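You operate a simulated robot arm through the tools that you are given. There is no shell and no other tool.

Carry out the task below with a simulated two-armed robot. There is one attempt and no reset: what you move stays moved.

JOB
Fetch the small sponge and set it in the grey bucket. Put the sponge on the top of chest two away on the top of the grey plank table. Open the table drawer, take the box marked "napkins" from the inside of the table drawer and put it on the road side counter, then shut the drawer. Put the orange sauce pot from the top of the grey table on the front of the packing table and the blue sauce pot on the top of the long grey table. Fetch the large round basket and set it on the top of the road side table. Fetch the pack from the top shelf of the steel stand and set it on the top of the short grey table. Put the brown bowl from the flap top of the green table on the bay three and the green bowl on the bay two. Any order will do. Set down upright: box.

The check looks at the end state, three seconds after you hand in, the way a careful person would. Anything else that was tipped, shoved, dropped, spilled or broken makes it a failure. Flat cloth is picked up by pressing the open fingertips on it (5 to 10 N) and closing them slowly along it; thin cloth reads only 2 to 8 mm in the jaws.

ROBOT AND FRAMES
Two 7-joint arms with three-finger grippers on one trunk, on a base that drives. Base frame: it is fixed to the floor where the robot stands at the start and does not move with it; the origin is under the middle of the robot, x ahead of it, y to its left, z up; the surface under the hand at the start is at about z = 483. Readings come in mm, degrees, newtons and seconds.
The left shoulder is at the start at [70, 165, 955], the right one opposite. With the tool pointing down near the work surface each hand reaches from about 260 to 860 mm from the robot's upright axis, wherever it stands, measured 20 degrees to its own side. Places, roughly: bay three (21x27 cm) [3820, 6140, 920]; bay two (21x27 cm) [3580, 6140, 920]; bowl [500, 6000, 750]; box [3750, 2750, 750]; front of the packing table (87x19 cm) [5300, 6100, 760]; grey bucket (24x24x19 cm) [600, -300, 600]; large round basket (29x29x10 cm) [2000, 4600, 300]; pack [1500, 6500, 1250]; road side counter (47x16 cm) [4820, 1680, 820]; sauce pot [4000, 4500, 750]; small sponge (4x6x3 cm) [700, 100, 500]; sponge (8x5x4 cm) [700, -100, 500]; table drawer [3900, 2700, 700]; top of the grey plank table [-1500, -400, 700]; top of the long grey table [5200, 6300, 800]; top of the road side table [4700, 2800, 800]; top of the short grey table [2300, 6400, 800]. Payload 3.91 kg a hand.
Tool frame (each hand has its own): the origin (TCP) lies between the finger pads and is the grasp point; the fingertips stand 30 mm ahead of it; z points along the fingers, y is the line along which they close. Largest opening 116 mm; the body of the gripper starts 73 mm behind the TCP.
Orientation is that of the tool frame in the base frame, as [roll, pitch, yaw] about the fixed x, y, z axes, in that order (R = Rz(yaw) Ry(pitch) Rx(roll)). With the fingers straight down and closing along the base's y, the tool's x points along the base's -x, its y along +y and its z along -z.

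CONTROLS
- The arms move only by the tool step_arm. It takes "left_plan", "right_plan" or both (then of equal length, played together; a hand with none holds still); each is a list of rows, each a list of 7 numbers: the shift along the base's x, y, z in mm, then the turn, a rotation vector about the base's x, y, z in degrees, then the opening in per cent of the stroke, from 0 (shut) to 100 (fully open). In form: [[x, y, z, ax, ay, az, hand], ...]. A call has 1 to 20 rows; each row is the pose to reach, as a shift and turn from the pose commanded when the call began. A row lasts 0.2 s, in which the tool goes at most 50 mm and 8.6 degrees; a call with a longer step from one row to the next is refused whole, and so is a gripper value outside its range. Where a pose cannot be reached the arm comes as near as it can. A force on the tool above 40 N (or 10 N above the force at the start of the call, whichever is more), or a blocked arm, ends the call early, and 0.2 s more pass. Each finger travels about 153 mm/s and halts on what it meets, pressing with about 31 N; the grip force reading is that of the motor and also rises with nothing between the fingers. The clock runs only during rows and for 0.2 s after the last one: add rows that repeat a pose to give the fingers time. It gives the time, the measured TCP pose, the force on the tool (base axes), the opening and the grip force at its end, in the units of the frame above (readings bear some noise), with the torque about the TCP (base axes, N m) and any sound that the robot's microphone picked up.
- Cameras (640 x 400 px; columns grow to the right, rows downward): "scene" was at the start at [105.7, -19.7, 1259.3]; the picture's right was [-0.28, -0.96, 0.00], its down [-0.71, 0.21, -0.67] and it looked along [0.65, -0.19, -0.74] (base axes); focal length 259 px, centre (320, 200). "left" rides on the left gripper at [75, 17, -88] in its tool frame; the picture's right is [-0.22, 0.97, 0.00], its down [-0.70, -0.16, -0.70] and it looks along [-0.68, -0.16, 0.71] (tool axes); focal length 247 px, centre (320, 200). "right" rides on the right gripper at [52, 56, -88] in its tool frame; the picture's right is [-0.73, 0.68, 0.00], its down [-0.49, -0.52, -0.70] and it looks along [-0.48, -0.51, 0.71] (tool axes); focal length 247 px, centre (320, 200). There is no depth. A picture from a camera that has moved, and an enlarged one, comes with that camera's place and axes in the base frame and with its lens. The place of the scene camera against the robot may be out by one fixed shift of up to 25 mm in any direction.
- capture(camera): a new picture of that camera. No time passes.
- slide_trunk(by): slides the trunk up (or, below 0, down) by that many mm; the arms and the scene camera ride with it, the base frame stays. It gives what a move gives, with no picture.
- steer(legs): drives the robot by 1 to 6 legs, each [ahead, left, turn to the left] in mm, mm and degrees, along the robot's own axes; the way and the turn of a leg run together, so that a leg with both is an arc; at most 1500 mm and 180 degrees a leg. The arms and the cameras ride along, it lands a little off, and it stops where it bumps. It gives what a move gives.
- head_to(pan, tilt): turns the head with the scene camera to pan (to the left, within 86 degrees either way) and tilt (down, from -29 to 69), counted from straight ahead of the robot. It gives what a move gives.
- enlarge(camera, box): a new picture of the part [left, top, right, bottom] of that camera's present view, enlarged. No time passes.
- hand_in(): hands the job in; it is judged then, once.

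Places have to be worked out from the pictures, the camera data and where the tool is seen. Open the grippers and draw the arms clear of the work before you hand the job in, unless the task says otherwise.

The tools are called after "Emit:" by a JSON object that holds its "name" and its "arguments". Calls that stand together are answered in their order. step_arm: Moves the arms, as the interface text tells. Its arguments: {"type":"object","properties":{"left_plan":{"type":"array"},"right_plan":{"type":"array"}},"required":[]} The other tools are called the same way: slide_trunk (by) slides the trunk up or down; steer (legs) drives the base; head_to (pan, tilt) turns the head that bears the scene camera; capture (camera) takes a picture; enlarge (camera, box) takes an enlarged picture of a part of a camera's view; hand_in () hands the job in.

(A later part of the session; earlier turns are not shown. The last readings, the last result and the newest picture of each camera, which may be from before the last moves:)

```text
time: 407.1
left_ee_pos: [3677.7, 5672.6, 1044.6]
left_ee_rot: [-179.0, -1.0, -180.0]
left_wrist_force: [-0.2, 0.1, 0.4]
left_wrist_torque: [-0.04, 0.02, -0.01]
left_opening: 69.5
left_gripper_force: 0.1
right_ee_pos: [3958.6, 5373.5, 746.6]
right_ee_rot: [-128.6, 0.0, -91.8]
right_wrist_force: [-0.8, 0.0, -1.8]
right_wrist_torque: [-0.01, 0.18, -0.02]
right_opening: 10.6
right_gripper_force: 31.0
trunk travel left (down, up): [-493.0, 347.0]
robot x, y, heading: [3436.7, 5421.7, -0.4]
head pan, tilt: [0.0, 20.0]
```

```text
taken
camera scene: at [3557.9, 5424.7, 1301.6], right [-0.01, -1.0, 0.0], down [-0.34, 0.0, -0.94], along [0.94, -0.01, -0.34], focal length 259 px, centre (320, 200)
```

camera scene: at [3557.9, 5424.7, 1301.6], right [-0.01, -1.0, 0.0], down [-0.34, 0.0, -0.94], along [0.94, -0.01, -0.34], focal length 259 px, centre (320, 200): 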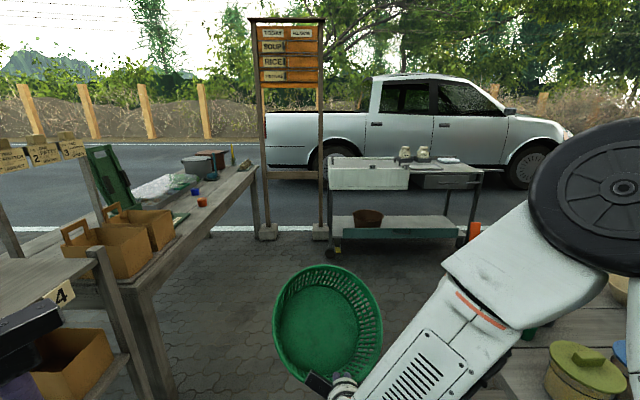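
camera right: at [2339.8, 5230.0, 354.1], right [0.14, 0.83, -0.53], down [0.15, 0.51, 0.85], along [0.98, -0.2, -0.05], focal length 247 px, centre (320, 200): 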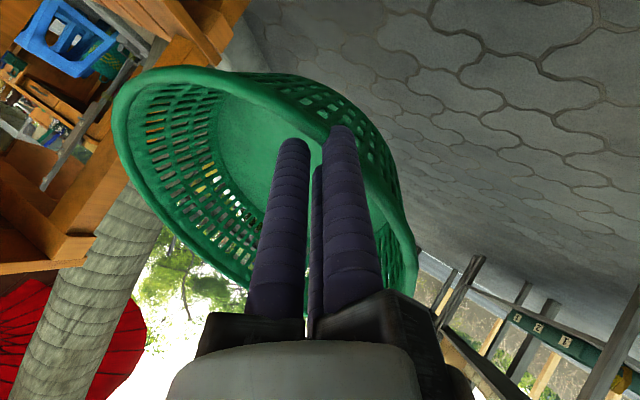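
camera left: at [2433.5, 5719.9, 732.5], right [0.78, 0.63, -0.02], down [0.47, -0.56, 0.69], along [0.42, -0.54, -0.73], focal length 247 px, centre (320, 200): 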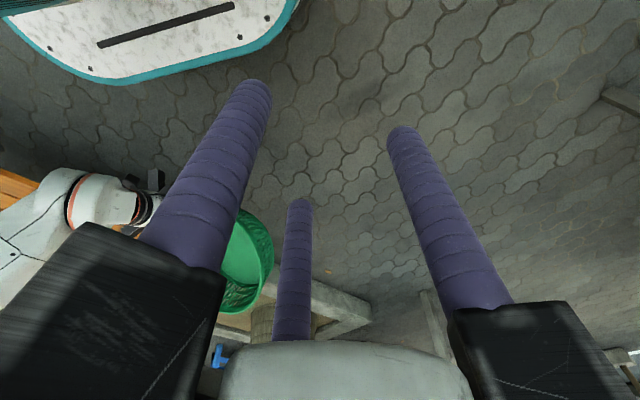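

Both sauce pots stand fine on the packing table in passing. I drive on to x≈4700, then turn right to face -y and look for the road side table.

Emit:
{"name": "steer", "arguments": {"legs": [[1250, 20, 0], [0, 0, -90]]}}

Emit:
{"name": "head_to", "arguments": {"pan": 0, "tilt": 18}}

Emit:
{"name": "capture", "arguments": {"camera": "scene"}}

Emit:
{"name": "head_to", "arguments": {"pan": 40, "tilt": 20}}

Emit:
{"name": "capture", "arguments": {"camera": "scene"}}

```text
time: 417.3
left_ee_pos: [4926.9, 5201.4, 1044.7]
left_ee_rot: [-178.9, -1.1, 89.8]
left_wrist_force: [0.2, 0.4, -0.6]
left_wrist_torque: [-0.03, 0.02, -0.01]
left_opening: 69.3
left_gripper_force: 0.0
right_ee_pos: [4625.4, 4921.3, 746.2]
right_ee_rot: [-128.6, -0.1, 178.0]
right_wrist_force: [-0.1, -0.5, -0.3]
right_wrist_torque: [0.15, 0.04, 0.04]
right_opening: 10.5
right_gripper_force: 30.7
trunk travel left (down, up): [-493.0, 347.0]
robot x, y, heading: [4678.7, 5445.6, -90.6]
head pan, tilt: [0.0, 20.0]
```

```text
time: 417.9
left_ee_pos: [4925.8, 5201.0, 1044.6]
left_ee_rot: [-178.9, -1.1, 89.8]
left_wrist_force: [0.2, -0.7, 0.1]
left_wrist_torque: [0.01, -0.03, -0.01]
left_opening: 69.5
left_gripper_force: 0.1
right_ee_pos: [4624.0, 4922.7, 746.0]
right_ee_rot: [-128.6, 0.0, 178.0]
right_wrist_force: [-0.4, -1.0, -0.5]
right_wrist_torque: [0.16, 0.06, 0.02]
right_opening: 10.6
right_gripper_force: 31.3
trunk travel left (down, up): [-493.0, 347.0]
robot x, y, heading: [4675.7, 5444.1, -90.7]
head pan, tilt: [0.0, 18.0]
```

```text
taken
camera scene: at [4655.2, 5304.6, 1304.9], right [-1.0, 0.01, 0.0], down [0.0, 0.31, -0.95], along [-0.01, -0.95, -0.31], focal length 259 px, centre (320, 200)
```

scene: 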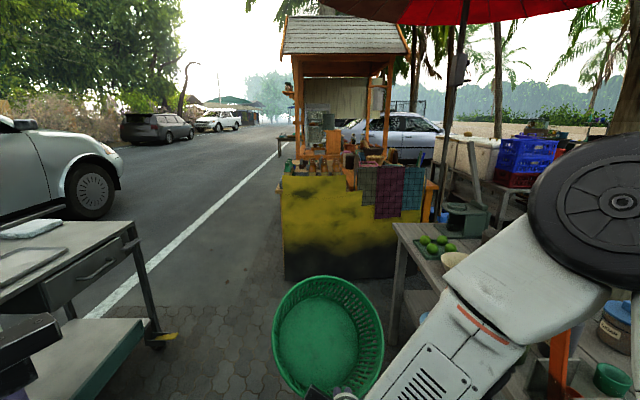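

```text
time: 418.9
left_ee_pos: [4927.5, 5201.0, 1043.5]
left_ee_rot: [-178.9, -1.0, 89.9]
left_wrist_force: [-0.6, -0.2, 0.5]
left_wrist_torque: [0.03, 0.04, 0.03]
left_opening: 69.4
left_gripper_force: 0.0
right_ee_pos: [4624.4, 4922.9, 744.9]
right_ee_rot: [-128.6, -0.1, 178.0]
right_wrist_force: [-0.6, -0.2, -1.0]
right_wrist_torque: [0.14, 0.05, 0.0]
right_opening: 10.7
right_gripper_force: 31.0
trunk travel left (down, up): [-493.0, 347.0]
robot x, y, heading: [4676.9, 5442.8, -90.3]
head pan, tilt: [40.0, 20.0]
```

```text
taken
camera scene: at [4715.1, 5326.0, 1301.7], right [-0.77, -0.64, 0.0], down [-0.22, 0.26, -0.94], along [0.6, -0.73, -0.34], focal length 259 px, centre (320, 200)
```

scene: 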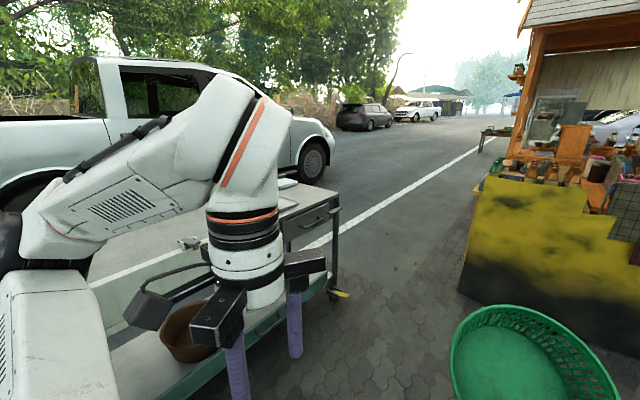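

Ahead stands an orange roofed cart with a yellow side, x≈3825–4970 at y≈3465. I drive ahead on its right-hand approach to about [4900, 4650] for a better look at what lies beyond.

Emit:
{"name": "steer", "arguments": {"legs": [[780, 220, 0]]}}

Emit:
{"name": "head_to", "arguments": {"pan": 0, "tilt": 15}}

Emit:
{"name": "capture", "arguments": {"camera": "scene"}}

Emit:
{"name": "enlarge", "arguments": {"camera": "scene", "box": [200, 60, 480, 260]}}

```text
time: 423.3
left_ee_pos: [5143.3, 4408.6, 1043.4]
left_ee_rot: [-178.9, -1.1, 89.6]
left_wrist_force: [0.5, -0.1, -0.3]
left_wrist_torque: [0.03, 0.01, 0.0]
left_opening: 69.5
left_gripper_force: 0.2
right_ee_pos: [4840.8, 4129.4, 745.3]
right_ee_rot: [-128.7, -0.1, 177.8]
right_wrist_force: [0.6, -0.2, -2.3]
right_wrist_torque: [0.17, 0.05, 0.01]
right_opening: 10.7
right_gripper_force: 31.1
trunk travel left (down, up): [-493.0, 347.0]
robot x, y, heading: [4894.6, 4653.2, -90.7]
head pan, tilt: [40.0, 20.0]
```

```text
time: 424.4
left_ee_pos: [5143.1, 4408.5, 1045.1]
left_ee_rot: [-178.9, -1.0, 89.6]
left_wrist_force: [-0.4, 1.2, 0.0]
left_wrist_torque: [0.03, 0.03, 0.01]
left_opening: 69.6
left_gripper_force: 0.0
right_ee_pos: [4840.3, 4129.5, 746.9]
right_ee_rot: [-128.5, -0.1, 177.7]
right_wrist_force: [0.7, 0.5, 0.0]
right_wrist_torque: [0.12, 0.08, 0.01]
right_opening: 10.5
right_gripper_force: 31.4
trunk travel left (down, up): [-493.0, 347.0]
robot x, y, heading: [4893.2, 4651.3, -91.1]
head pan, tilt: [0.0, 15.0]
```

```text
taken
camera scene: at [4872.2, 4512.4, 1309.8], right [-1.0, 0.01, 0.0], down [0.0, 0.26, -0.97], along [-0.01, -0.97, -0.26], focal length 259 px, centre (320, 200)
```

scene: 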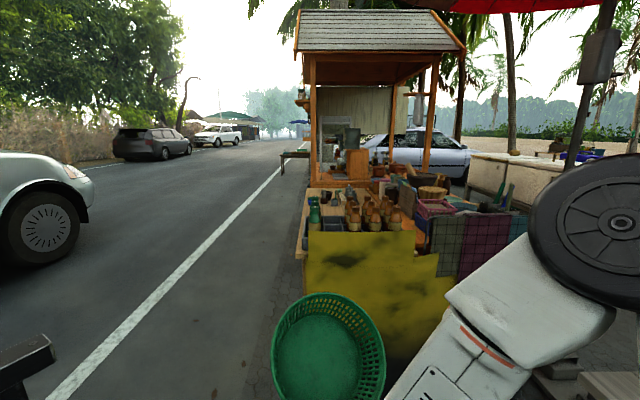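

```text
2.00 times, centred on (340, 160) of scene
camera zoom: at [4872.2, 4512.4, 1309.8], right [-1.0, 0.01, 0.0], down [0.0, 0.26, -0.97], along [-0.01, -0.97, -0.26], focal length 518 px, centre (280, 280)
```

zoom: 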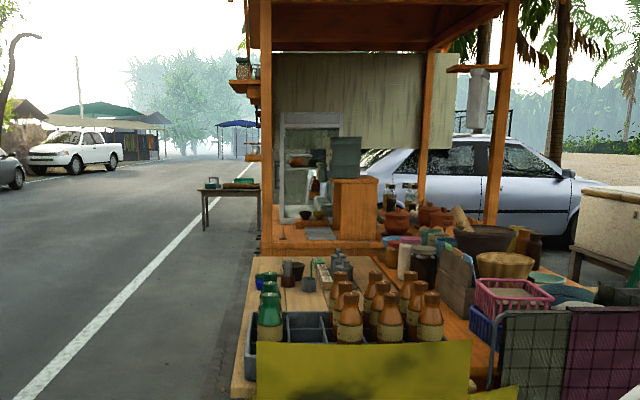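

The near wooden table with the bottle tray, on the road side, seems to be the road side table; it is best reached from the road. I raise the trunk 340 mm, pass between the trolley and this table, and look at it from the road side.

Emit:
{"name": "slide_trunk", "arguments": {"by": 340}}

Emit:
{"name": "steer", "arguments": {"legs": [[750, 300, 0], [450, 330, 0]]}}

Emit:
{"name": "head_to", "arguments": {"pan": -45, "tilt": 30}}

Emit:
{"name": "capture", "arguments": {"camera": "scene"}}

```text
time: 427.7
left_ee_pos: [5143.5, 4408.5, 1384.4]
left_ee_rot: [-178.9, -1.1, 89.6]
left_wrist_force: [-0.1, -0.3, -0.3]
left_wrist_torque: [0.01, 0.01, 0.02]
left_opening: 69.5
left_gripper_force: 0.1
right_ee_pos: [4840.9, 4129.5, 1085.4]
right_ee_rot: [-128.5, -0.1, 177.8]
right_wrist_force: [0.6, -0.2, -0.7]
right_wrist_torque: [0.14, 0.06, 0.03]
right_opening: 10.4
right_gripper_force: 30.9
trunk travel left (down, up): [-833.0, 7.0]
robot x, y, heading: [4891.3, 4654.4, -90.7]
head pan, tilt: [0.0, 15.0]
```

```text
time: 434.9
left_ee_pos: [5753.5, 3190.6, 1385.3]
left_ee_rot: [-178.9, -1.0, 88.8]
left_wrist_force: [-0.7, -0.3, -0.6]
left_wrist_torque: [0.0, 0.02, 0.01]
left_opening: 69.7
left_gripper_force: 0.1
right_ee_pos: [5445.9, 2915.1, 1086.4]
right_ee_rot: [-128.5, -0.1, 177.0]
right_wrist_force: [0.7, -0.4, -0.5]
right_wrist_torque: [0.14, 0.0, 0.0]
right_opening: 10.3
right_gripper_force: 31.7
trunk travel left (down, up): [-833.0, 7.0]
robot x, y, heading: [5508.9, 3436.4, -91.4]
head pan, tilt: [0.0, 15.0]
```

```text
time: 436.0
left_ee_pos: [5753.0, 3189.2, 1384.3]
left_ee_rot: [-178.9, -1.0, 88.7]
left_wrist_force: [-0.7, 0.0, 0.5]
left_wrist_torque: [-0.01, -0.02, -0.01]
left_opening: 69.7
left_gripper_force: 0.1
right_ee_pos: [5445.6, 2914.1, 1085.2]
right_ee_rot: [-128.6, -0.1, 176.9]
right_wrist_force: [0.5, -0.2, -1.3]
right_wrist_torque: [0.16, 0.04, 0.0]
right_opening: 10.6
right_gripper_force: 31.0
trunk travel left (down, up): [-833.0, 7.0]
robot x, y, heading: [5506.4, 3435.9, -91.5]
head pan, tilt: [-45.0, 30.0]
```

```text
taken
camera scene: at [5420.2, 3327.3, 1625.7], right [-0.69, 0.73, 0.0], down [0.36, 0.34, -0.87], along [-0.63, -0.6, -0.5], focal length 259 px, centre (320, 200)
```

scene: 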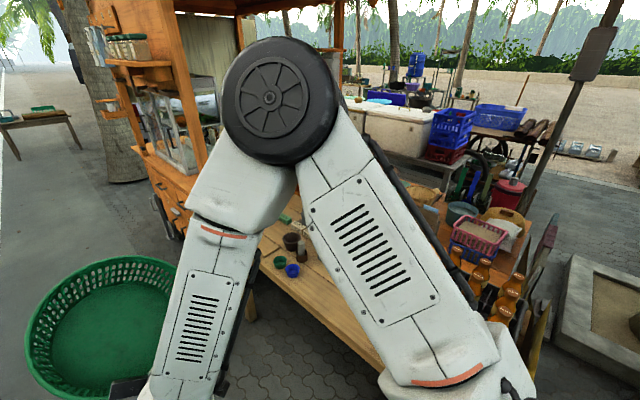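

The right arm hides the table. I turn right 45° in place, with the basket riding at z≈1085, and look again.

Emit:
{"name": "steer", "arguments": {"legs": [[0, 0, -45]]}}

Emit:
{"name": "head_to", "arguments": {"pan": 10, "tilt": 35}}

Emit:
{"name": "capture", "arguments": {"camera": "scene"}}

Emit:
{"name": "capture", "arguments": {"camera": "left"}}

```text
time: 438.5
left_ee_pos: [5507.7, 3087.2, 1382.9]
left_ee_rot: [-178.9, -1.1, 44.1]
left_wrist_force: [-0.5, 0.1, -0.6]
left_wrist_torque: [-0.06, 0.0, 0.01]
left_opening: 69.7
left_gripper_force: 0.1
right_ee_pos: [5095.7, 3108.8, 1085.7]
right_ee_rot: [-128.5, -0.1, 132.2]
right_wrist_force: [-0.5, 0.7, -0.6]
right_wrist_torque: [0.15, -0.07, 0.02]
right_opening: 10.5
right_gripper_force: 31.1
trunk travel left (down, up): [-833.0, 7.0]
robot x, y, heading: [5507.0, 3440.4, -136.0]
head pan, tilt: [-45.0, 30.0]
```

```text
time: 439.7
left_ee_pos: [5508.1, 3088.3, 1383.4]
left_ee_rot: [-179.0, -1.0, 44.2]
left_wrist_force: [-0.6, -0.1, -1.2]
left_wrist_torque: [0.01, 0.01, -0.02]
left_opening: 70.1
left_gripper_force: 0.1
right_ee_pos: [5097.4, 3108.1, 1086.3]
right_ee_rot: [-128.6, -0.1, 132.4]
right_wrist_force: [0.1, 0.6, -1.0]
right_wrist_torque: [0.15, -0.05, 0.01]
right_opening: 10.4
right_gripper_force: 31.2
trunk travel left (down, up): [-833.0, 7.0]
robot x, y, heading: [5508.6, 3437.1, -136.3]
head pan, tilt: [10.0, 35.0]
```

```text
taken
camera scene: at [5398.8, 3333.7, 1617.8], right [-0.81, 0.59, 0.0], down [0.34, 0.46, -0.82], along [-0.48, -0.66, -0.57], focal length 259 px, centre (320, 200)
```

scene: 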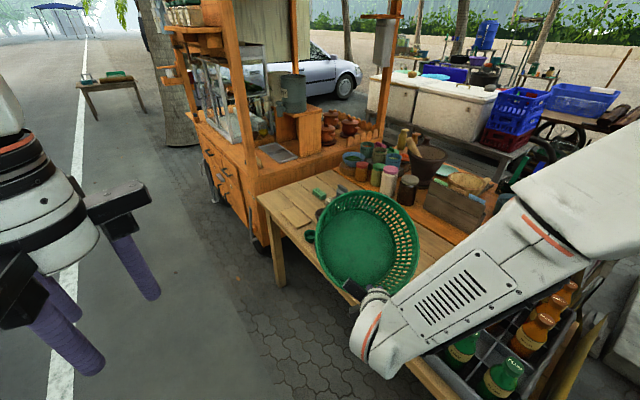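

```text
taken
camera left: at [5573.0, 3123.5, 1474.0], right [0.52, -0.86, -0.02], down [-0.61, -0.39, 0.69], along [-0.6, -0.34, -0.72], focal length 247 px, centre (320, 200)
```

left: 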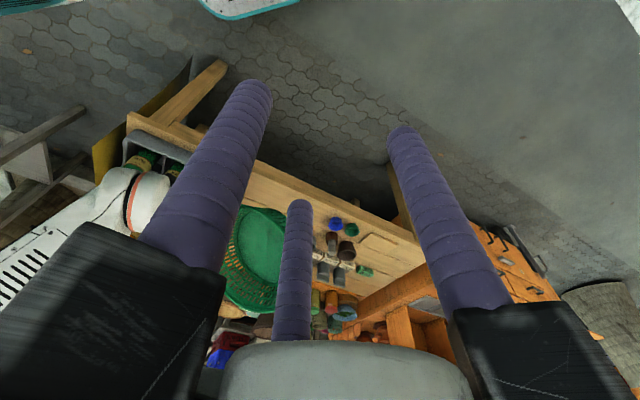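

Now the layout is clear: the road side table runs x≈4400–5000, y≈2260–3450, with a free patch near [4830, 2980] between the bottle tray and the small cups. I turn to face -x and slide left to line up the basket with it.

Emit:
{"name": "steer", "arguments": {"legs": [[0, 0, -43.8], [0, 480, 0]]}}

Emit:
{"name": "head_to", "arguments": {"pan": 0, "tilt": 45}}

Emit:
{"name": "capture", "arguments": {"camera": "scene"}}

Emit:
{"name": "capture", "arguments": {"camera": "right"}}

```text
time: 444.6
left_ee_pos: [5260.9, 2703.8, 1383.6]
left_ee_rot: [-178.8, -1.0, 0.1]
left_wrist_force: [0.5, -0.8, 0.5]
left_wrist_torque: [-0.03, 0.01, -0.01]
left_opening: 69.7
left_gripper_force: 0.1
right_ee_pos: [4980.2, 3005.3, 1085.9]
right_ee_rot: [-128.6, 0.0, 88.3]
right_wrist_force: [-0.6, 0.1, -0.8]
right_wrist_torque: [0.01, -0.14, 0.01]
right_opening: 10.5
right_gripper_force: 30.7
trunk travel left (down, up): [-833.0, 7.0]
robot x, y, heading: [5503.9, 2954.2, 179.8]
head pan, tilt: [10.0, 35.0]
```

```text
time: 445.4
left_ee_pos: [5260.6, 2702.0, 1383.6]
left_ee_rot: [-178.8, -1.0, -0.1]
left_wrist_force: [-1.0, -0.8, -0.1]
left_wrist_torque: [-0.04, 0.01, 0.01]
left_opening: 69.5
left_gripper_force: 0.1
right_ee_pos: [4980.0, 3003.3, 1087.0]
right_ee_rot: [-128.7, -0.2, 88.2]
right_wrist_force: [-1.1, -0.2, -0.6]
right_wrist_torque: [0.07, -0.18, 0.0]
right_opening: 10.3
right_gripper_force: 30.7
trunk travel left (down, up): [-833.0, 7.0]
robot x, y, heading: [5503.5, 2956.1, 179.6]
head pan, tilt: [0.0, 45.0]
```

```text
taken
camera scene: at [5352.6, 2955.9, 1603.1], right [0.0, 1.0, 0.0], down [0.71, 0.0, -0.71], along [-0.71, 0.0, -0.71], focal length 259 px, centre (320, 200)
```

scene: 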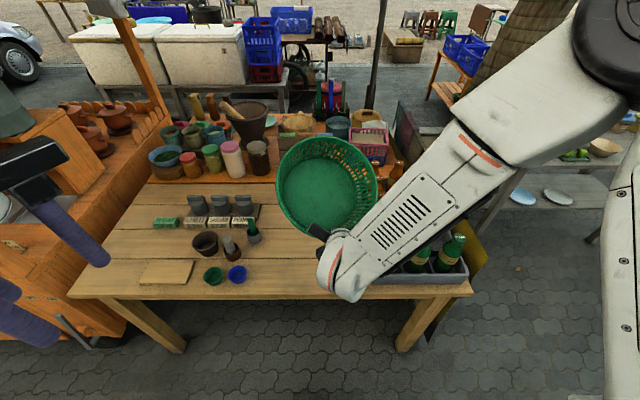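

```text
taken
camera right: at [5085.9, 3052.5, 1097.5], right [0.4, -0.74, -0.53], down [0.21, -0.5, 0.84], along [-0.89, -0.45, -0.05], focal length 247 px, centre (320, 200)
```

right: 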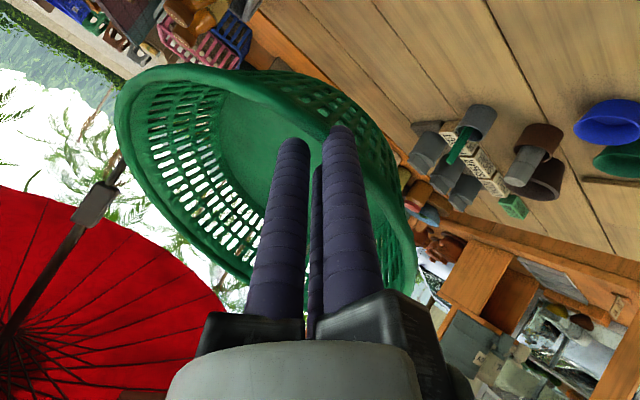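

The free patch spans y≈2725–3135 between the cups and the bottle tray. First I level the basket by turning the right hand -27° about y, and shift it over the patch.

Emit:
{"name": "step_arm", "arguments": {"right_plan": [[-4, -8, 0, 0, -7, 0, 0], [-9, -18, 0, 0, -14, 0, 0], [-14, -28, 0, 0, -21, 0, 0], [-19, -37, 0, 0, -27, 0, 0], [-23, -43, -10, 0, -27, 0, 0], [-23, -43, -10, 0, -27, 0, 0]]}}

Emit:
{"name": "capture", "arguments": {"camera": "scene"}}

Emit:
{"name": "capture", "arguments": {"camera": "right"}}

Emit:
{"name": "capture", "arguments": {"camera": "left"}}

```text
time: 446.8
left_ee_pos: [5261.0, 2702.1, 1384.3]
left_ee_rot: [-178.9, -1.1, -0.1]
left_wrist_force: [0.6, 0.1, 0.7]
left_wrist_torque: [0.01, 0.03, 0.04]
left_opening: 69.7
left_gripper_force: 0.1
right_ee_pos: [4958.8, 2960.3, 1074.5]
right_ee_rot: [-155.5, -0.9, 88.4]
right_wrist_force: [-0.1, 0.6, -0.7]
right_wrist_torque: [0.06, -0.16, 0.02]
right_opening: 10.5
right_gripper_force: 30.6
trunk travel left (down, up): [-833.0, 7.0]
robot x, y, heading: [5505.6, 2951.7, 179.6]
head pan, tilt: [0.0, 45.0]
```

```text
taken
camera scene: at [5353.1, 2956.4, 1603.1], right [0.01, 1.0, 0.0], down [0.71, 0.0, -0.71], along [-0.71, 0.0, -0.71], focal length 259 px, centre (320, 200)
```

scene: 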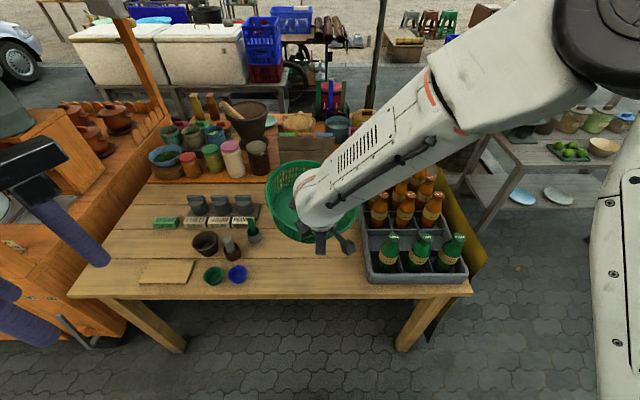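

```text
taken
camera right: at [5046.2, 3009.5, 1134.1], right [0.6, -0.74, -0.29], down [-0.2, -0.5, 0.85], along [-0.77, -0.45, -0.45], focal length 247 px, centre (320, 200)
```

right: 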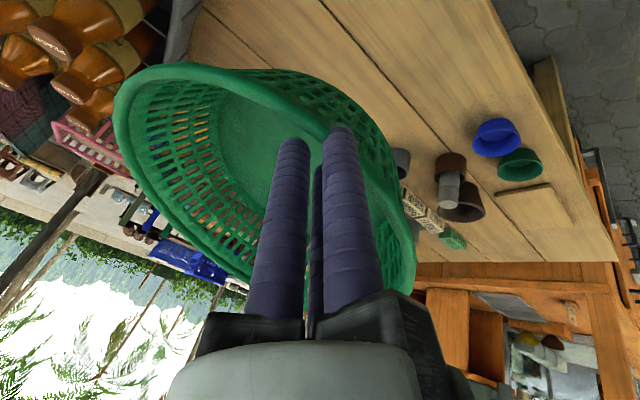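

```text
taken
camera left: at [5335.0, 2682.3, 1474.1], right [-0.22, -0.97, -0.02], down [-0.71, 0.15, 0.69], along [-0.67, 0.17, -0.72], focal length 247 px, centre (320, 200)
```

left: 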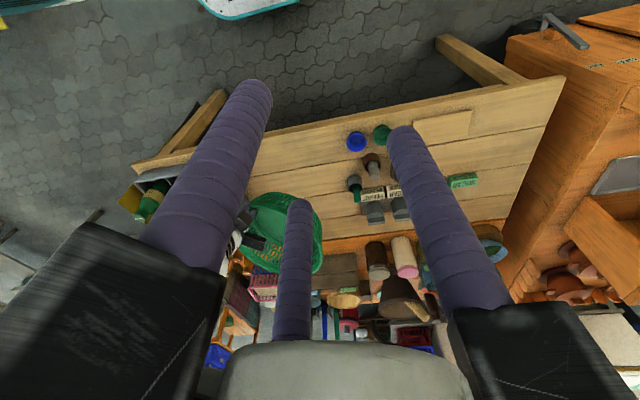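

The basket is level now, centred near [4837, 2933], with about 75–90 mm to the cups and the bottle tray. I lower it to just above the table.

Emit:
{"name": "step_arm", "arguments": {"right_plan": [[0, 0, -35, 0, 0, 0, 0], [0, 0, -70, 0, 0, 0, 0], [0, 0, -105, 0, 0, 0, 0], [0, 0, -140, 0, 0, 0, 0], [0, 0, -165, 0, 0, 0, 0], [0, 0, -180, 0, 0, 0, 0], [0, 0, -180, 0, 0, 0, 0]]}}

Emit:
{"name": "capture", "arguments": {"camera": "scene"}}

Emit:
{"name": "capture", "arguments": {"camera": "left"}}

Emit:
{"name": "capture", "arguments": {"camera": "right"}}

```text
time: 448.4
left_ee_pos: [5262.1, 2702.1, 1384.6]
left_ee_rot: [-178.9, -0.9, 0.0]
left_wrist_force: [0.5, 0.2, 0.2]
left_wrist_torque: [0.04, 0.01, -0.01]
left_opening: 69.5
left_gripper_force: 0.1
right_ee_pos: [4957.4, 2960.9, 894.2]
right_ee_rot: [-155.5, -1.0, 88.5]
right_wrist_force: [-0.8, 0.4, 0.8]
right_wrist_torque: [0.18, -0.05, -0.07]
right_opening: 10.6
right_gripper_force: 31.1
trunk travel left (down, up): [-833.0, 7.0]
robot x, y, heading: [5505.0, 2951.6, 179.4]
head pan, tilt: [0.0, 45.0]
```

```text
taken
camera scene: at [5352.9, 2955.9, 1603.0], right [0.01, 1.0, 0.0], down [0.71, 0.0, -0.71], along [-0.71, 0.0, -0.71], focal length 259 px, centre (320, 200)
```

scene: 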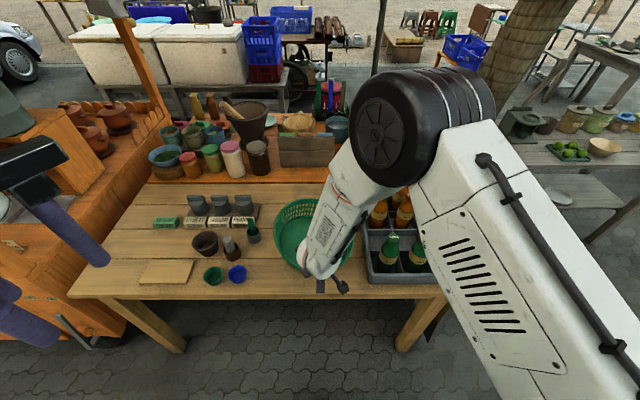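

```text
taken
camera left: at [5334.7, 2681.9, 1473.9], right [-0.22, -0.97, -0.02], down [-0.71, 0.15, 0.69], along [-0.67, 0.17, -0.72], focal length 247 px, centre (320, 200)
```

left: 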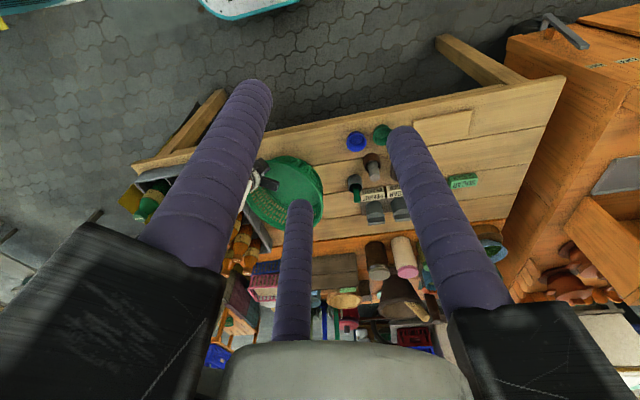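

```text
taken
camera right: at [5046.3, 3009.7, 952.8], right [0.6, -0.74, -0.3], down [-0.2, -0.5, 0.84], along [-0.77, -0.45, -0.45], focal length 247 px, centre (320, 200)
```

right: 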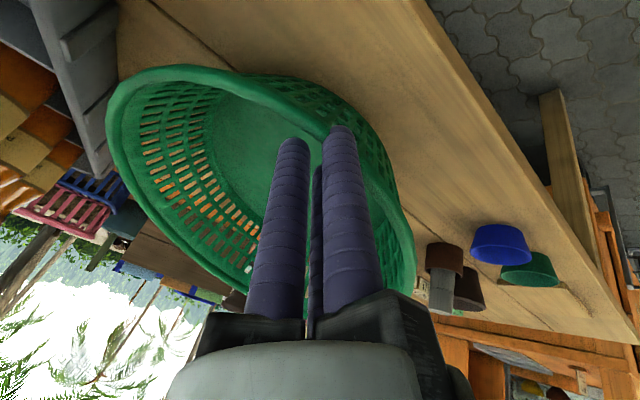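

There is a hint of contact on the bottle-tray side. I lift 8 mm, shift the basket 35 mm away from the tray, and lower again in small steps.

Emit:
{"name": "step_arm", "arguments": {"right_plan": [[0, 0, 8, 0, 0, 0, 0], [0, -18, 8, 0, 0, 0, 0], [0, -35, 8, 0, 0, 0, 0], [0, -35, 8, 0, 0, 0, 0]]}}

Emit:
{"name": "enlarge", "arguments": {"camera": "scene", "box": [200, 170, 460, 310]}}

Emit:
{"name": "step_arm", "arguments": {"right_plan": [[0, 0, -8, 0, 0, 0, 0], [0, 0, -14, 0, 0, 0, 0], [0, 0, -14, 0, 0, 0, 0]]}}

```text
time: 449.4
left_ee_pos: [5260.2, 2704.1, 1383.4]
left_ee_rot: [-178.9, -1.1, 0.0]
left_wrist_force: [1.1, -0.1, 0.0]
left_wrist_torque: [-0.01, 0.01, 0.02]
left_opening: 69.5
left_gripper_force: 0.1
right_ee_pos: [4953.5, 2930.6, 904.7]
right_ee_rot: [-155.8, 0.0, 87.1]
right_wrist_force: [0.3, 0.2, -1.5]
right_wrist_torque: [0.02, -0.13, -0.01]
right_opening: 10.6
right_gripper_force: 31.2
trunk travel left (down, up): [-833.0, 7.0]
robot x, y, heading: [5508.8, 2954.0, 180.0]
head pan, tilt: [0.0, 45.0]
```

```text
2.46 times, centred on (330, 240) of scene
camera zoom: at [5353.0, 2956.9, 1603.1], right [0.01, 1.0, 0.0], down [0.71, 0.0, -0.71], along [-0.71, 0.0, -0.71], focal length 638 px, centre (295, 102)
```

zoom: 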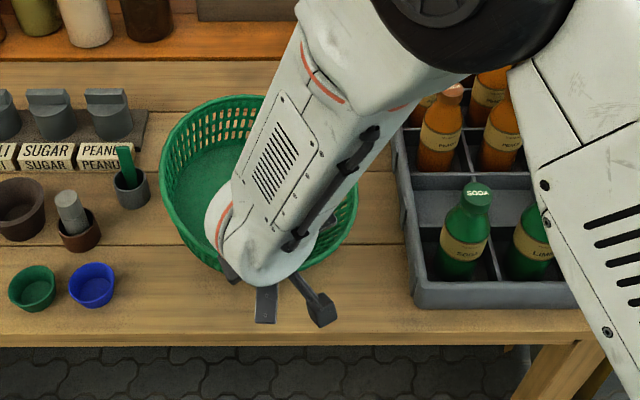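

```text
time: 450.1
left_ee_pos: [5262.0, 2702.4, 1383.7]
left_ee_rot: [-178.9, -1.0, -0.1]
left_wrist_force: [0.4, 0.6, 0.0]
left_wrist_torque: [-0.02, 0.0, -0.01]
left_opening: 69.7
left_gripper_force: 0.1
right_ee_pos: [4952.8, 2927.7, 893.8]
right_ee_rot: [-155.5, 0.0, 87.5]
right_wrist_force: [1.8, -1.3, 4.5]
right_wrist_torque: [0.04, 0.17, 0.09]
right_opening: 10.3
right_gripper_force: 30.8
trunk travel left (down, up): [-833.0, 7.0]
robot x, y, heading: [5503.3, 2956.6, 179.6]
head pan, tilt: [0.0, 45.0]
```

The basket bottom touches the table near its front edge. I tip the hand another -4° to bring the far side down flat and watch the force.

Emit:
{"name": "step_arm", "arguments": {"right_plan": [[0, 0, 0, 0, -2, 0, 0], [0, 0, 0, 0, -4, 0, 0], [0, 0, 0, 0, -4, 0, 0]]}}

Emit:
{"name": "enlarge", "arguments": {"camera": "scene", "box": [200, 170, 460, 310]}}

Emit:
{"name": "capture", "arguments": {"camera": "left"}}

```text
time: 450.9
left_ee_pos: [5261.7, 2701.3, 1384.6]
left_ee_rot: [-178.8, -1.0, -0.1]
left_wrist_force: [0.0, -0.1, 0.1]
left_wrist_torque: [-0.03, -0.02, 0.02]
left_opening: 69.7
left_gripper_force: 0.0
right_ee_pos: [4954.2, 2928.0, 892.9]
right_ee_rot: [-159.6, -0.4, 87.4]
right_wrist_force: [0.3, -3.8, 7.0]
right_wrist_torque: [-0.01, 0.43, 0.22]
right_opening: 10.9
right_gripper_force: 31.0
trunk travel left (down, up): [-833.0, 7.0]
robot x, y, heading: [5506.8, 2955.5, 179.6]
head pan, tilt: [0.0, 45.0]
```

```text
2.46 times, centred on (330, 240) of scene
camera zoom: at [5353.8, 2955.8, 1603.2], right [0.01, 1.0, 0.0], down [0.71, 0.0, -0.71], along [-0.71, 0.0, -0.71], focal length 638 px, centre (295, 102)
```

zoom: 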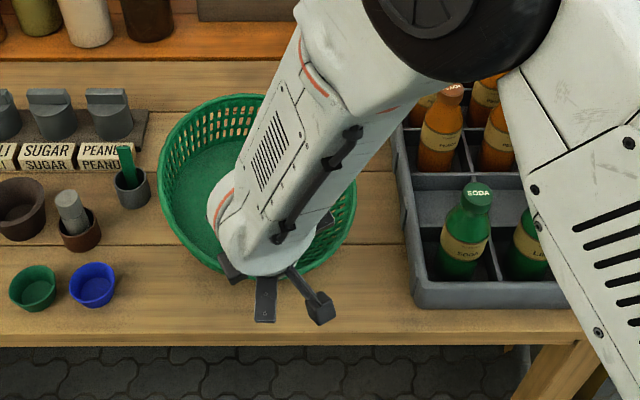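

```text
taken
camera left: at [5335.6, 2681.8, 1474.1], right [-0.22, -0.97, -0.02], down [-0.71, 0.15, 0.69], along [-0.67, 0.17, -0.72], focal length 247 px, centre (320, 200)
```

left: 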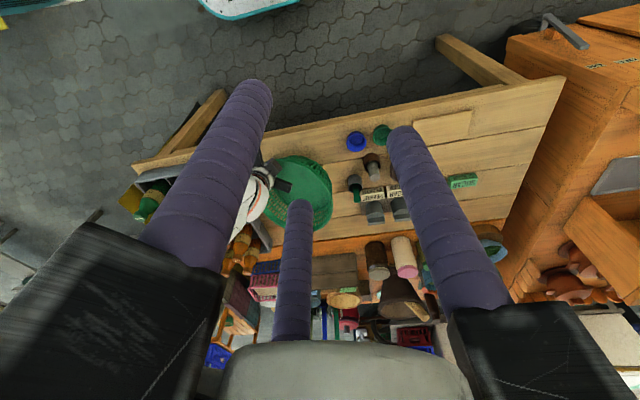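

The basket sits nearly flat with 7 N. I open slowly, then withdraw up along the wall's slope.

Emit:
{"name": "step_arm", "arguments": {"right_plan": [[0, 0, 0, 0, 0, 0, 12], [0, 0, 0, 0, 0, 0, 18], [0, 0, 0, 0, 0, 0, 26], [0, 0, 0, 0, 0, 0, 36], [0, 0, 0, 0, 0, 0, 45], [0, 0, 0, 0, 0, 0, 45]]}}

Emit:
{"name": "capture", "arguments": {"camera": "right"}}

Emit:
{"name": "enlarge", "arguments": {"camera": "scene", "box": [200, 170, 460, 310]}}

```text
time: 452.4
left_ee_pos: [5260.5, 2702.0, 1384.2]
left_ee_rot: [-178.8, -1.0, -0.1]
left_wrist_force: [0.4, 0.7, 0.9]
left_wrist_torque: [0.01, 0.03, 0.0]
left_opening: 69.5
left_gripper_force: 0.1
right_ee_pos: [4953.1, 2929.6, 892.2]
right_ee_rot: [-159.8, -0.5, 87.5]
right_wrist_force: [-0.1, -0.2, 0.1]
right_wrist_torque: [0.04, 0.03, -0.02]
right_opening: 52.4
right_gripper_force: 0.1
trunk travel left (down, up): [-833.0, 7.0]
robot x, y, heading: [5507.9, 2951.1, 179.6]
head pan, tilt: [0.0, 45.0]
```

```text
taken
camera right: at [5038.7, 2977.7, 955.8], right [0.61, -0.76, -0.24], down [-0.27, -0.48, 0.83], along [-0.75, -0.44, -0.5], focal length 247 px, centre (320, 200)
```

right: 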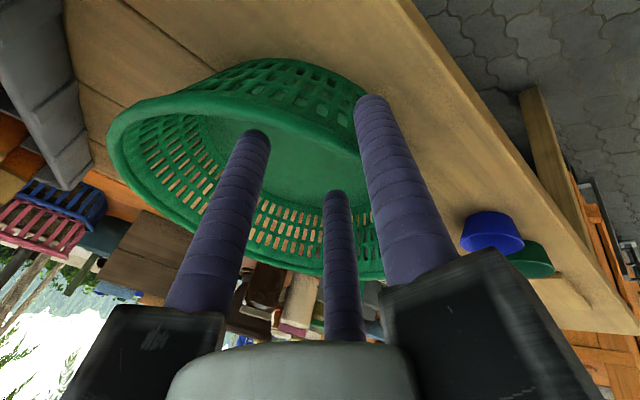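

```text
2.46 times, centred on (330, 240) of scene
camera zoom: at [5352.7, 2956.5, 1603.0], right [0.01, 1.0, 0.0], down [0.71, 0.0, -0.71], along [-0.71, 0.0, -0.71], focal length 638 px, centre (295, 102)
```

zoom: 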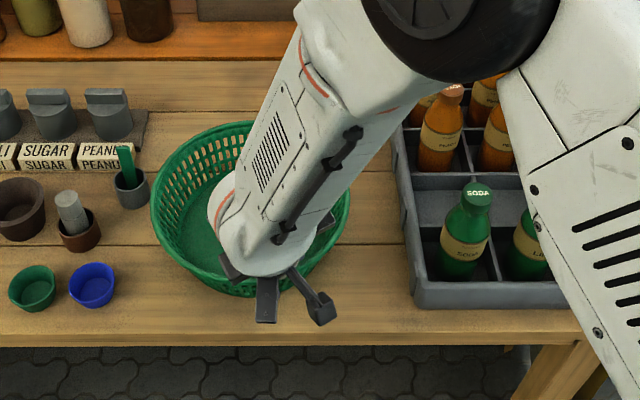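

The basket settled flat on the table and touches nothing else. I withdraw the hand up along the slope, then high and back.

Emit:
{"name": "step_arm", "arguments": {"right_plan": [[5, 0, 14, 0, 0, 0, 45], [10, 0, 28, 0, 0, 0, 45], [18, 0, 50, 0, 0, 0, 45], [26, 0, 75, 0, 0, 0, 45], [34, 0, 105, 0, 0, 0, 45], [40, 0, 140, 0, 0, 0, 45], [45, 0, 180, 0, 0, 0, 45], [60, 0, 215, 0, 0, 0, 45], [80, 0, 245, 0, 0, 0, 45]]}}

Emit:
{"name": "capture", "arguments": {"camera": "scene"}}

```text
time: 453.4
left_ee_pos: [5261.0, 2703.1, 1384.7]
left_ee_rot: [-179.0, -1.0, -0.1]
left_wrist_force: [0.8, 0.3, 0.0]
left_wrist_torque: [0.0, 0.0, 0.02]
left_opening: 69.7
left_gripper_force: 0.0
right_ee_pos: [5040.3, 2935.6, 894.3]
right_ee_rot: [-170.0, -0.5, 86.3]
right_wrist_force: [-0.4, -0.4, 0.5]
right_wrist_torque: [0.02, 0.01, -0.03]
right_opening: 52.3
right_gripper_force: 0.1
trunk travel left (down, up): [-833.0, 7.0]
robot x, y, heading: [5507.0, 2951.6, 179.6]
head pan, tilt: [0.0, 45.0]
stopped in row 5 (right hand): the arm was blocked; the commanded pose is now the measured one
```

```text
taken
camera scene: at [5353.3, 2956.7, 1603.1], right [0.01, 1.0, 0.0], down [0.71, 0.0, -0.71], along [-0.71, 0.0, -0.71], focal length 259 px, centre (320, 200)
```

scene: 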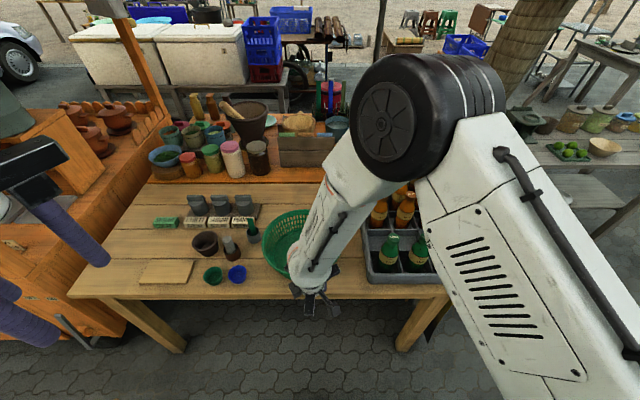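

The arm got blocked and the hand swung outward instead of rising. I check at once whether the basket was disturbed.

Emit:
{"name": "enlarge", "arguments": {"camera": "scene", "box": [200, 170, 460, 330]}}

Emit:
{"name": "capture", "arguments": {"camera": "right"}}

Emit:
{"name": "capture", "arguments": {"camera": "left"}}

```text
2.46 times, centred on (330, 250) of scene
camera zoom: at [5353.3, 2956.7, 1603.1], right [0.01, 1.0, 0.0], down [0.71, 0.0, -0.71], along [-0.71, 0.0, -0.71], focal length 638 px, centre (295, 77)
```

zoom: 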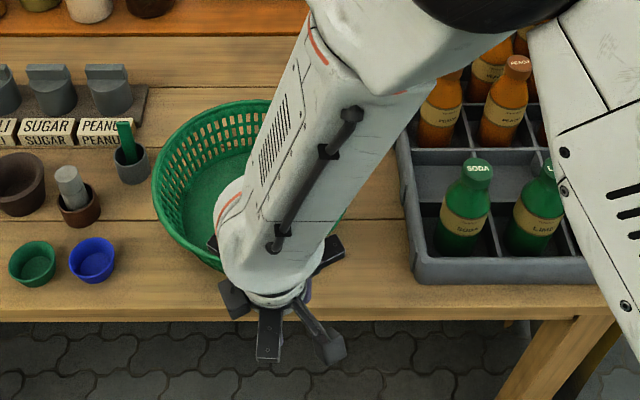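

```text
taken
camera right: at [5113.4, 2982.6, 972.2], right [0.62, -0.77, -0.12], down [-0.42, -0.47, 0.78], along [-0.66, -0.43, -0.62], focal length 247 px, centre (320, 200)
```

right: 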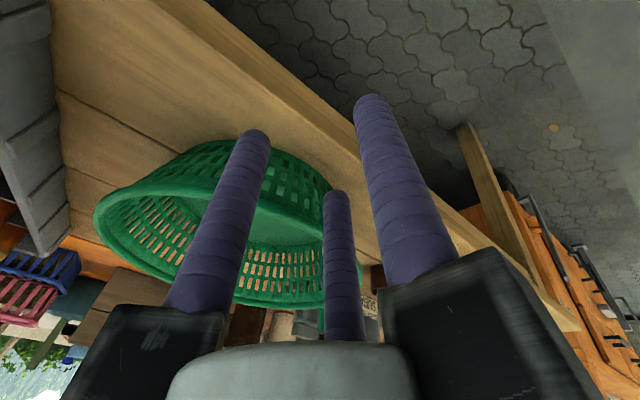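

```text
taken
camera left: at [5335.0, 2682.6, 1474.1], right [-0.22, -0.97, -0.02], down [-0.71, 0.15, 0.69], along [-0.67, 0.17, -0.72], focal length 247 px, centre (320, 200)
```

left: 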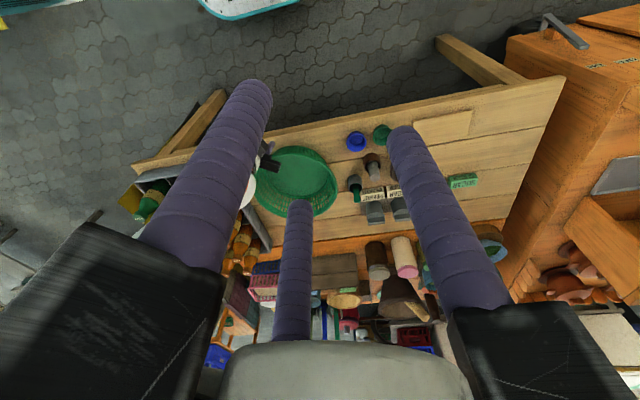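

The basket has not moved, and the hand is now outside it, beyond the table edge. I try small upward steps to see what is limiting the arm.

Emit:
{"name": "step_arm", "arguments": {"right_plan": [[5, 0, 10, 0, 0, 0, 45], [10, 0, 25, 0, 0, 0, 45], [15, 0, 40, 0, 0, 0, 45]]}}

Emit:
{"name": "capture", "arguments": {"camera": "scene"}}

```text
time: 454.2
left_ee_pos: [5262.1, 2704.4, 1383.8]
left_ee_rot: [-178.9, -1.0, 0.0]
left_wrist_force: [-0.4, 0.4, 0.2]
left_wrist_torque: [0.03, 0.0, 0.02]
left_opening: 69.6
left_gripper_force: 0.1
right_ee_pos: [5061.1, 2941.2, 922.3]
right_ee_rot: [-172.3, 0.0, 84.9]
right_wrist_force: [0.5, -0.3, 0.7]
right_wrist_torque: [0.03, 0.01, -0.01]
right_opening: 51.9
right_gripper_force: 0.1
trunk travel left (down, up): [-833.0, 7.0]
robot x, y, heading: [5500.8, 2955.3, 179.5]
head pan, tilt: [0.0, 45.0]
```

```text
taken
camera scene: at [5353.1, 2956.6, 1603.0], right [0.01, 1.0, 0.0], down [0.71, 0.0, -0.71], along [-0.71, 0.0, -0.71], focal length 259 px, centre (320, 200)
```

scene: 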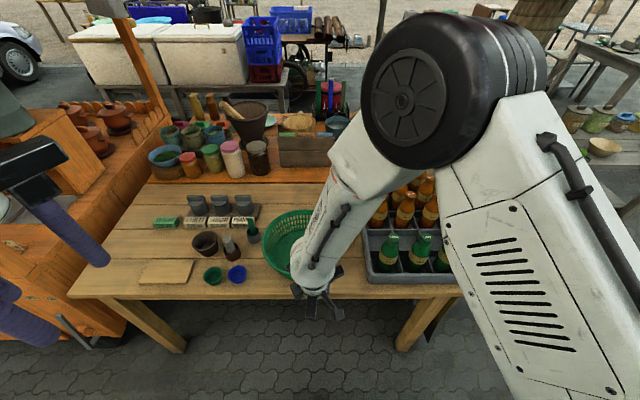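

It moves again. I keep raising the hand and turn it gradually back toward its neutral yaw.

Emit:
{"name": "step_arm", "arguments": {"right_plan": [[8, 5, 25, 0, 0, -7, 45], [16, 12, 50, 0, 0, -14, 45], [24, 20, 75, 0, 0, -21, 45], [30, 30, 100, 0, 0, -28, 45], [35, 42, 125, 0, 0, -35, 45], [40, 55, 150, 0, 0, -42, 45], [40, 70, 175, 0, 0, -49, 45], [40, 85, 200, 0, 0, -56, 45], [40, 100, 225, 0, 0, -63, 45], [40, 115, 250, 0, 0, -70, 45], [40, 130, 270, 0, 0, -77, 45], [40, 145, 285, 0, 0, -84, 45]]}}

Emit:
{"name": "capture", "arguments": {"camera": "scene"}}

```text
time: 454.8
left_ee_pos: [5261.5, 2701.7, 1384.2]
left_ee_rot: [-178.9, -0.9, 0.1]
left_wrist_force: [0.0, -0.6, -0.3]
left_wrist_torque: [-0.03, 0.03, 0.02]
left_opening: 69.6
left_gripper_force: 0.0
right_ee_pos: [5116.9, 2950.3, 926.2]
right_ee_rot: [-178.9, -2.0, 72.8]
right_wrist_force: [0.0, 0.2, -0.4]
right_wrist_torque: [0.02, 0.01, 0.03]
right_opening: 52.0
right_gripper_force: 0.0
trunk travel left (down, up): [-833.0, 7.0]
robot x, y, heading: [5503.5, 2952.1, 179.7]
head pan, tilt: [0.0, 45.0]
stopped in row 2 (right hand): the arm was blocked; the commanded pose is now the measured one
```

```text
taken
camera scene: at [5353.8, 2956.9, 1603.1], right [0.01, 1.0, 0.0], down [0.71, 0.0, -0.71], along [-0.71, 0.0, -0.71], focal length 259 px, centre (320, 200)
```

scene: 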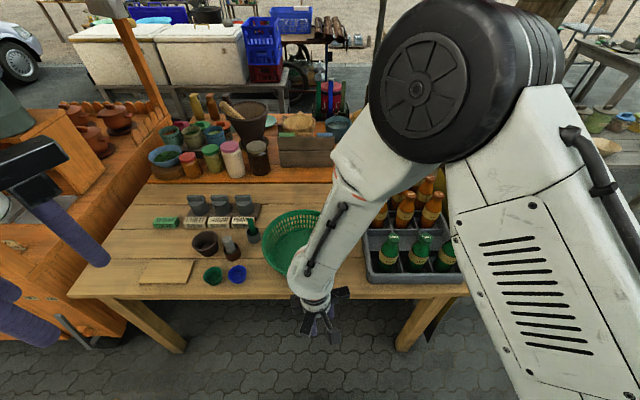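

The elbow is crowding toward the head because the hand is too central. I move the hand out to the right (+y), clear of the table edge, to open the elbow.

Emit:
{"name": "step_arm", "arguments": {"right_plan": [[0, 30, 0, 0, 0, -5, 45], [0, 65, 0, 0, 0, -10, 45], [0, 100, 0, 0, 0, -15, 45], [0, 135, 0, 0, 0, -22, 45], [0, 170, 0, 0, 0, -30, 45], [0, 205, 0, 0, 0, -38, 45], [0, 240, 5, 0, 0, -46, 45], [0, 270, 10, 0, 0, -54, 45]]}}

Emit:
{"name": "capture", "arguments": {"camera": "scene"}}

```text
time: 456.6
left_ee_pos: [5260.9, 2704.3, 1384.0]
left_ee_rot: [-179.0, -1.1, -0.1]
left_wrist_force: [0.3, 1.0, -0.4]
left_wrist_torque: [-0.01, -0.01, 0.03]
left_opening: 69.7
left_gripper_force: 0.1
right_ee_pos: [5119.6, 3222.6, 934.7]
right_ee_rot: [-178.8, -2.3, 18.9]
right_wrist_force: [-0.2, 0.2, -0.3]
right_wrist_torque: [-0.01, -0.01, -0.05]
right_opening: 52.2
right_gripper_force: 0.0
trunk travel left (down, up): [-833.0, 7.0]
robot x, y, heading: [5506.6, 2953.1, 179.9]
head pan, tilt: [0.0, 45.0]
```

```text
taken
camera scene: at [5353.2, 2958.4, 1603.0], right [0.01, 1.0, 0.0], down [0.71, 0.0, -0.71], along [-0.71, 0.0, -0.71], focal length 259 px, centre (320, 200)
```

scene: 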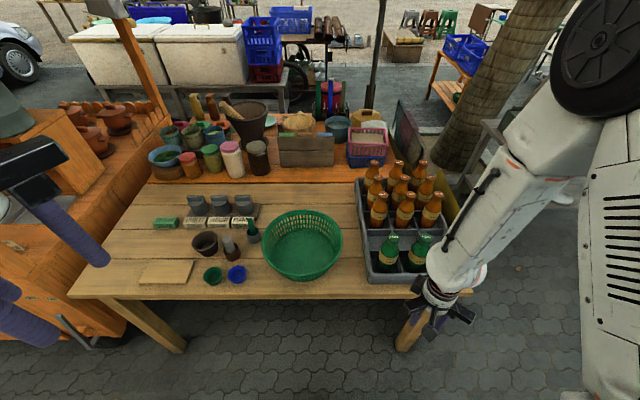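

The basket stands safely on the road side table. Next is the drawer job; I look over the tables from this height to find the drawer and a way to it.

Emit:
{"name": "head_to", "arguments": {"pan": -15, "tilt": 20}}

Emit:
{"name": "capture", "arguments": {"camera": "scene"}}

Emit:
{"name": "head_to", "arguments": {"pan": 30, "tilt": 25}}

Emit:
{"name": "capture", "arguments": {"camera": "scene"}}

```text
time: 457.5
left_ee_pos: [5260.5, 2701.7, 1384.5]
left_ee_rot: [-178.9, -1.0, -0.1]
left_wrist_force: [-0.3, -0.1, -0.5]
left_wrist_torque: [0.01, -0.02, -0.04]
left_opening: 69.6
left_gripper_force: 0.2
right_ee_pos: [5118.7, 3220.9, 934.6]
right_ee_rot: [-178.7, -2.2, 19.0]
right_wrist_force: [0.1, 0.2, 1.1]
right_wrist_torque: [0.0, 0.0, 0.0]
right_opening: 52.1
right_gripper_force: 0.0
trunk travel left (down, up): [-833.0, 7.0]
robot x, y, heading: [5504.7, 2959.4, 179.5]
head pan, tilt: [-15.0, 20.0]
```

```text
taken
camera scene: at [5344.2, 2980.2, 1641.6], right [0.26, 0.96, 0.0], down [0.33, -0.09, -0.94], along [-0.91, 0.25, -0.34], focal length 259 px, centre (320, 200)
```

scene: 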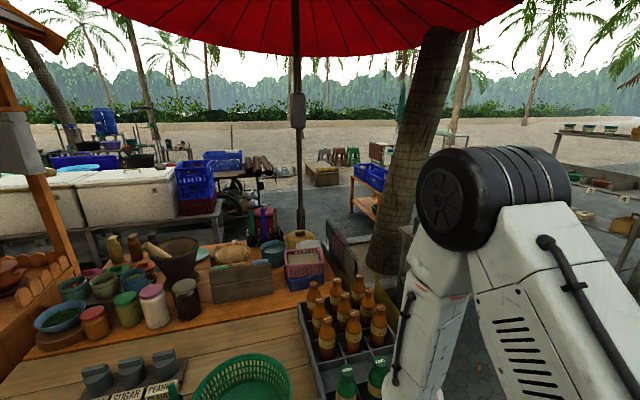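

```text
time: 458.6
left_ee_pos: [5261.1, 2702.1, 1384.8]
left_ee_rot: [-178.8, -1.0, -0.1]
left_wrist_force: [-0.1, -0.7, -0.3]
left_wrist_torque: [0.01, 0.02, -0.05]
left_opening: 69.7
left_gripper_force: 0.0
right_ee_pos: [5118.4, 3221.1, 934.8]
right_ee_rot: [-178.8, -2.2, 19.0]
right_wrist_force: [0.4, -0.8, 0.0]
right_wrist_torque: [0.0, -0.01, 0.03]
right_opening: 52.0
right_gripper_force: 0.1
trunk travel left (down, up): [-833.0, 7.0]
robot x, y, heading: [5508.7, 2955.6, 179.9]
head pan, tilt: [30.0, 25.0]
```

```text
taken
camera scene: at [5354.0, 2910.5, 1633.6], right [-0.49, 0.87, 0.0], down [0.37, 0.21, -0.91], along [-0.79, -0.45, -0.42], focal length 259 px, centre (320, 200)
```

scene: 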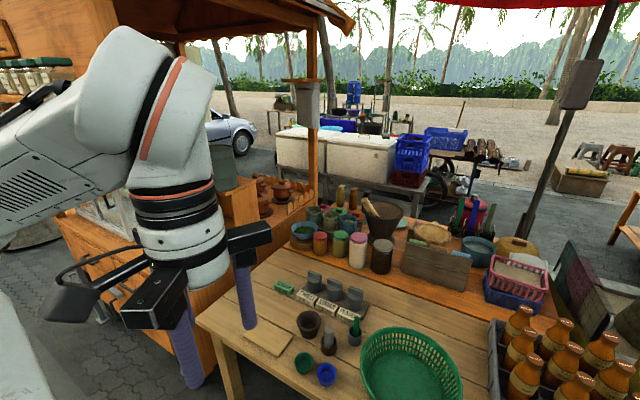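

The orange table behind the road side table must hold the drawer, opening to the west aisle. I stretch the left hand high over the table to look down at that side with its camera.

Emit:
{"name": "step_arm", "arguments": {"left_plan": [[-40, 5, 0, 0, 0, 0, 60], [-80, 10, 0, 0, 0, 0, 60], [-120, 15, 0, 0, 0, 0, 60], [-160, 20, 0, 0, 0, 0, 60], [-200, 25, 0, 0, 0, 0, 60], [-240, 30, 0, 0, 0, 0, 60], [-280, 35, 0, 0, 0, 0, 60], [-320, 40, 0, 0, 0, 0, 60], [-360, 45, 0, 0, 0, 0, 60], [-400, 50, 0, 0, 0, 0, 60], [-440, 50, 0, 0, 0, 0, 60], [-470, 50, 0, 0, 0, 0, 60]]}}

Emit:
{"name": "capture", "arguments": {"camera": "left"}}

```text
time: 461.2
left_ee_pos: [4789.1, 2752.7, 1380.5]
left_ee_rot: [-178.9, -1.1, -0.2]
left_wrist_force: [-0.7, -0.2, -0.4]
left_wrist_torque: [0.0, -0.02, -0.01]
left_opening: 69.5
left_gripper_force: 0.1
right_ee_pos: [5116.9, 3220.7, 934.5]
right_ee_rot: [-178.9, -2.3, 19.1]
right_wrist_force: [-0.6, 0.1, -0.3]
right_wrist_torque: [0.0, -0.03, 0.01]
right_opening: 52.3
right_gripper_force: 0.1
trunk travel left (down, up): [-833.0, 7.0]
robot x, y, heading: [5501.0, 2955.1, 179.6]
head pan, tilt: [30.0, 25.0]
```

```text
taken
camera left: at [4862.4, 2731.5, 1470.5], right [-0.22, -0.97, -0.02], down [-0.71, 0.15, 0.69], along [-0.67, 0.17, -0.72], focal length 247 px, centre (320, 200)
```

left: 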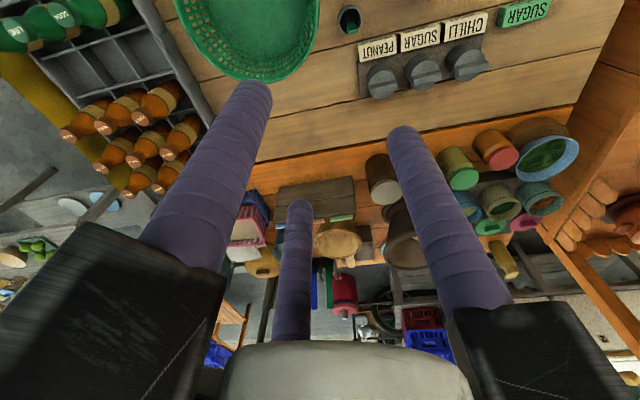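

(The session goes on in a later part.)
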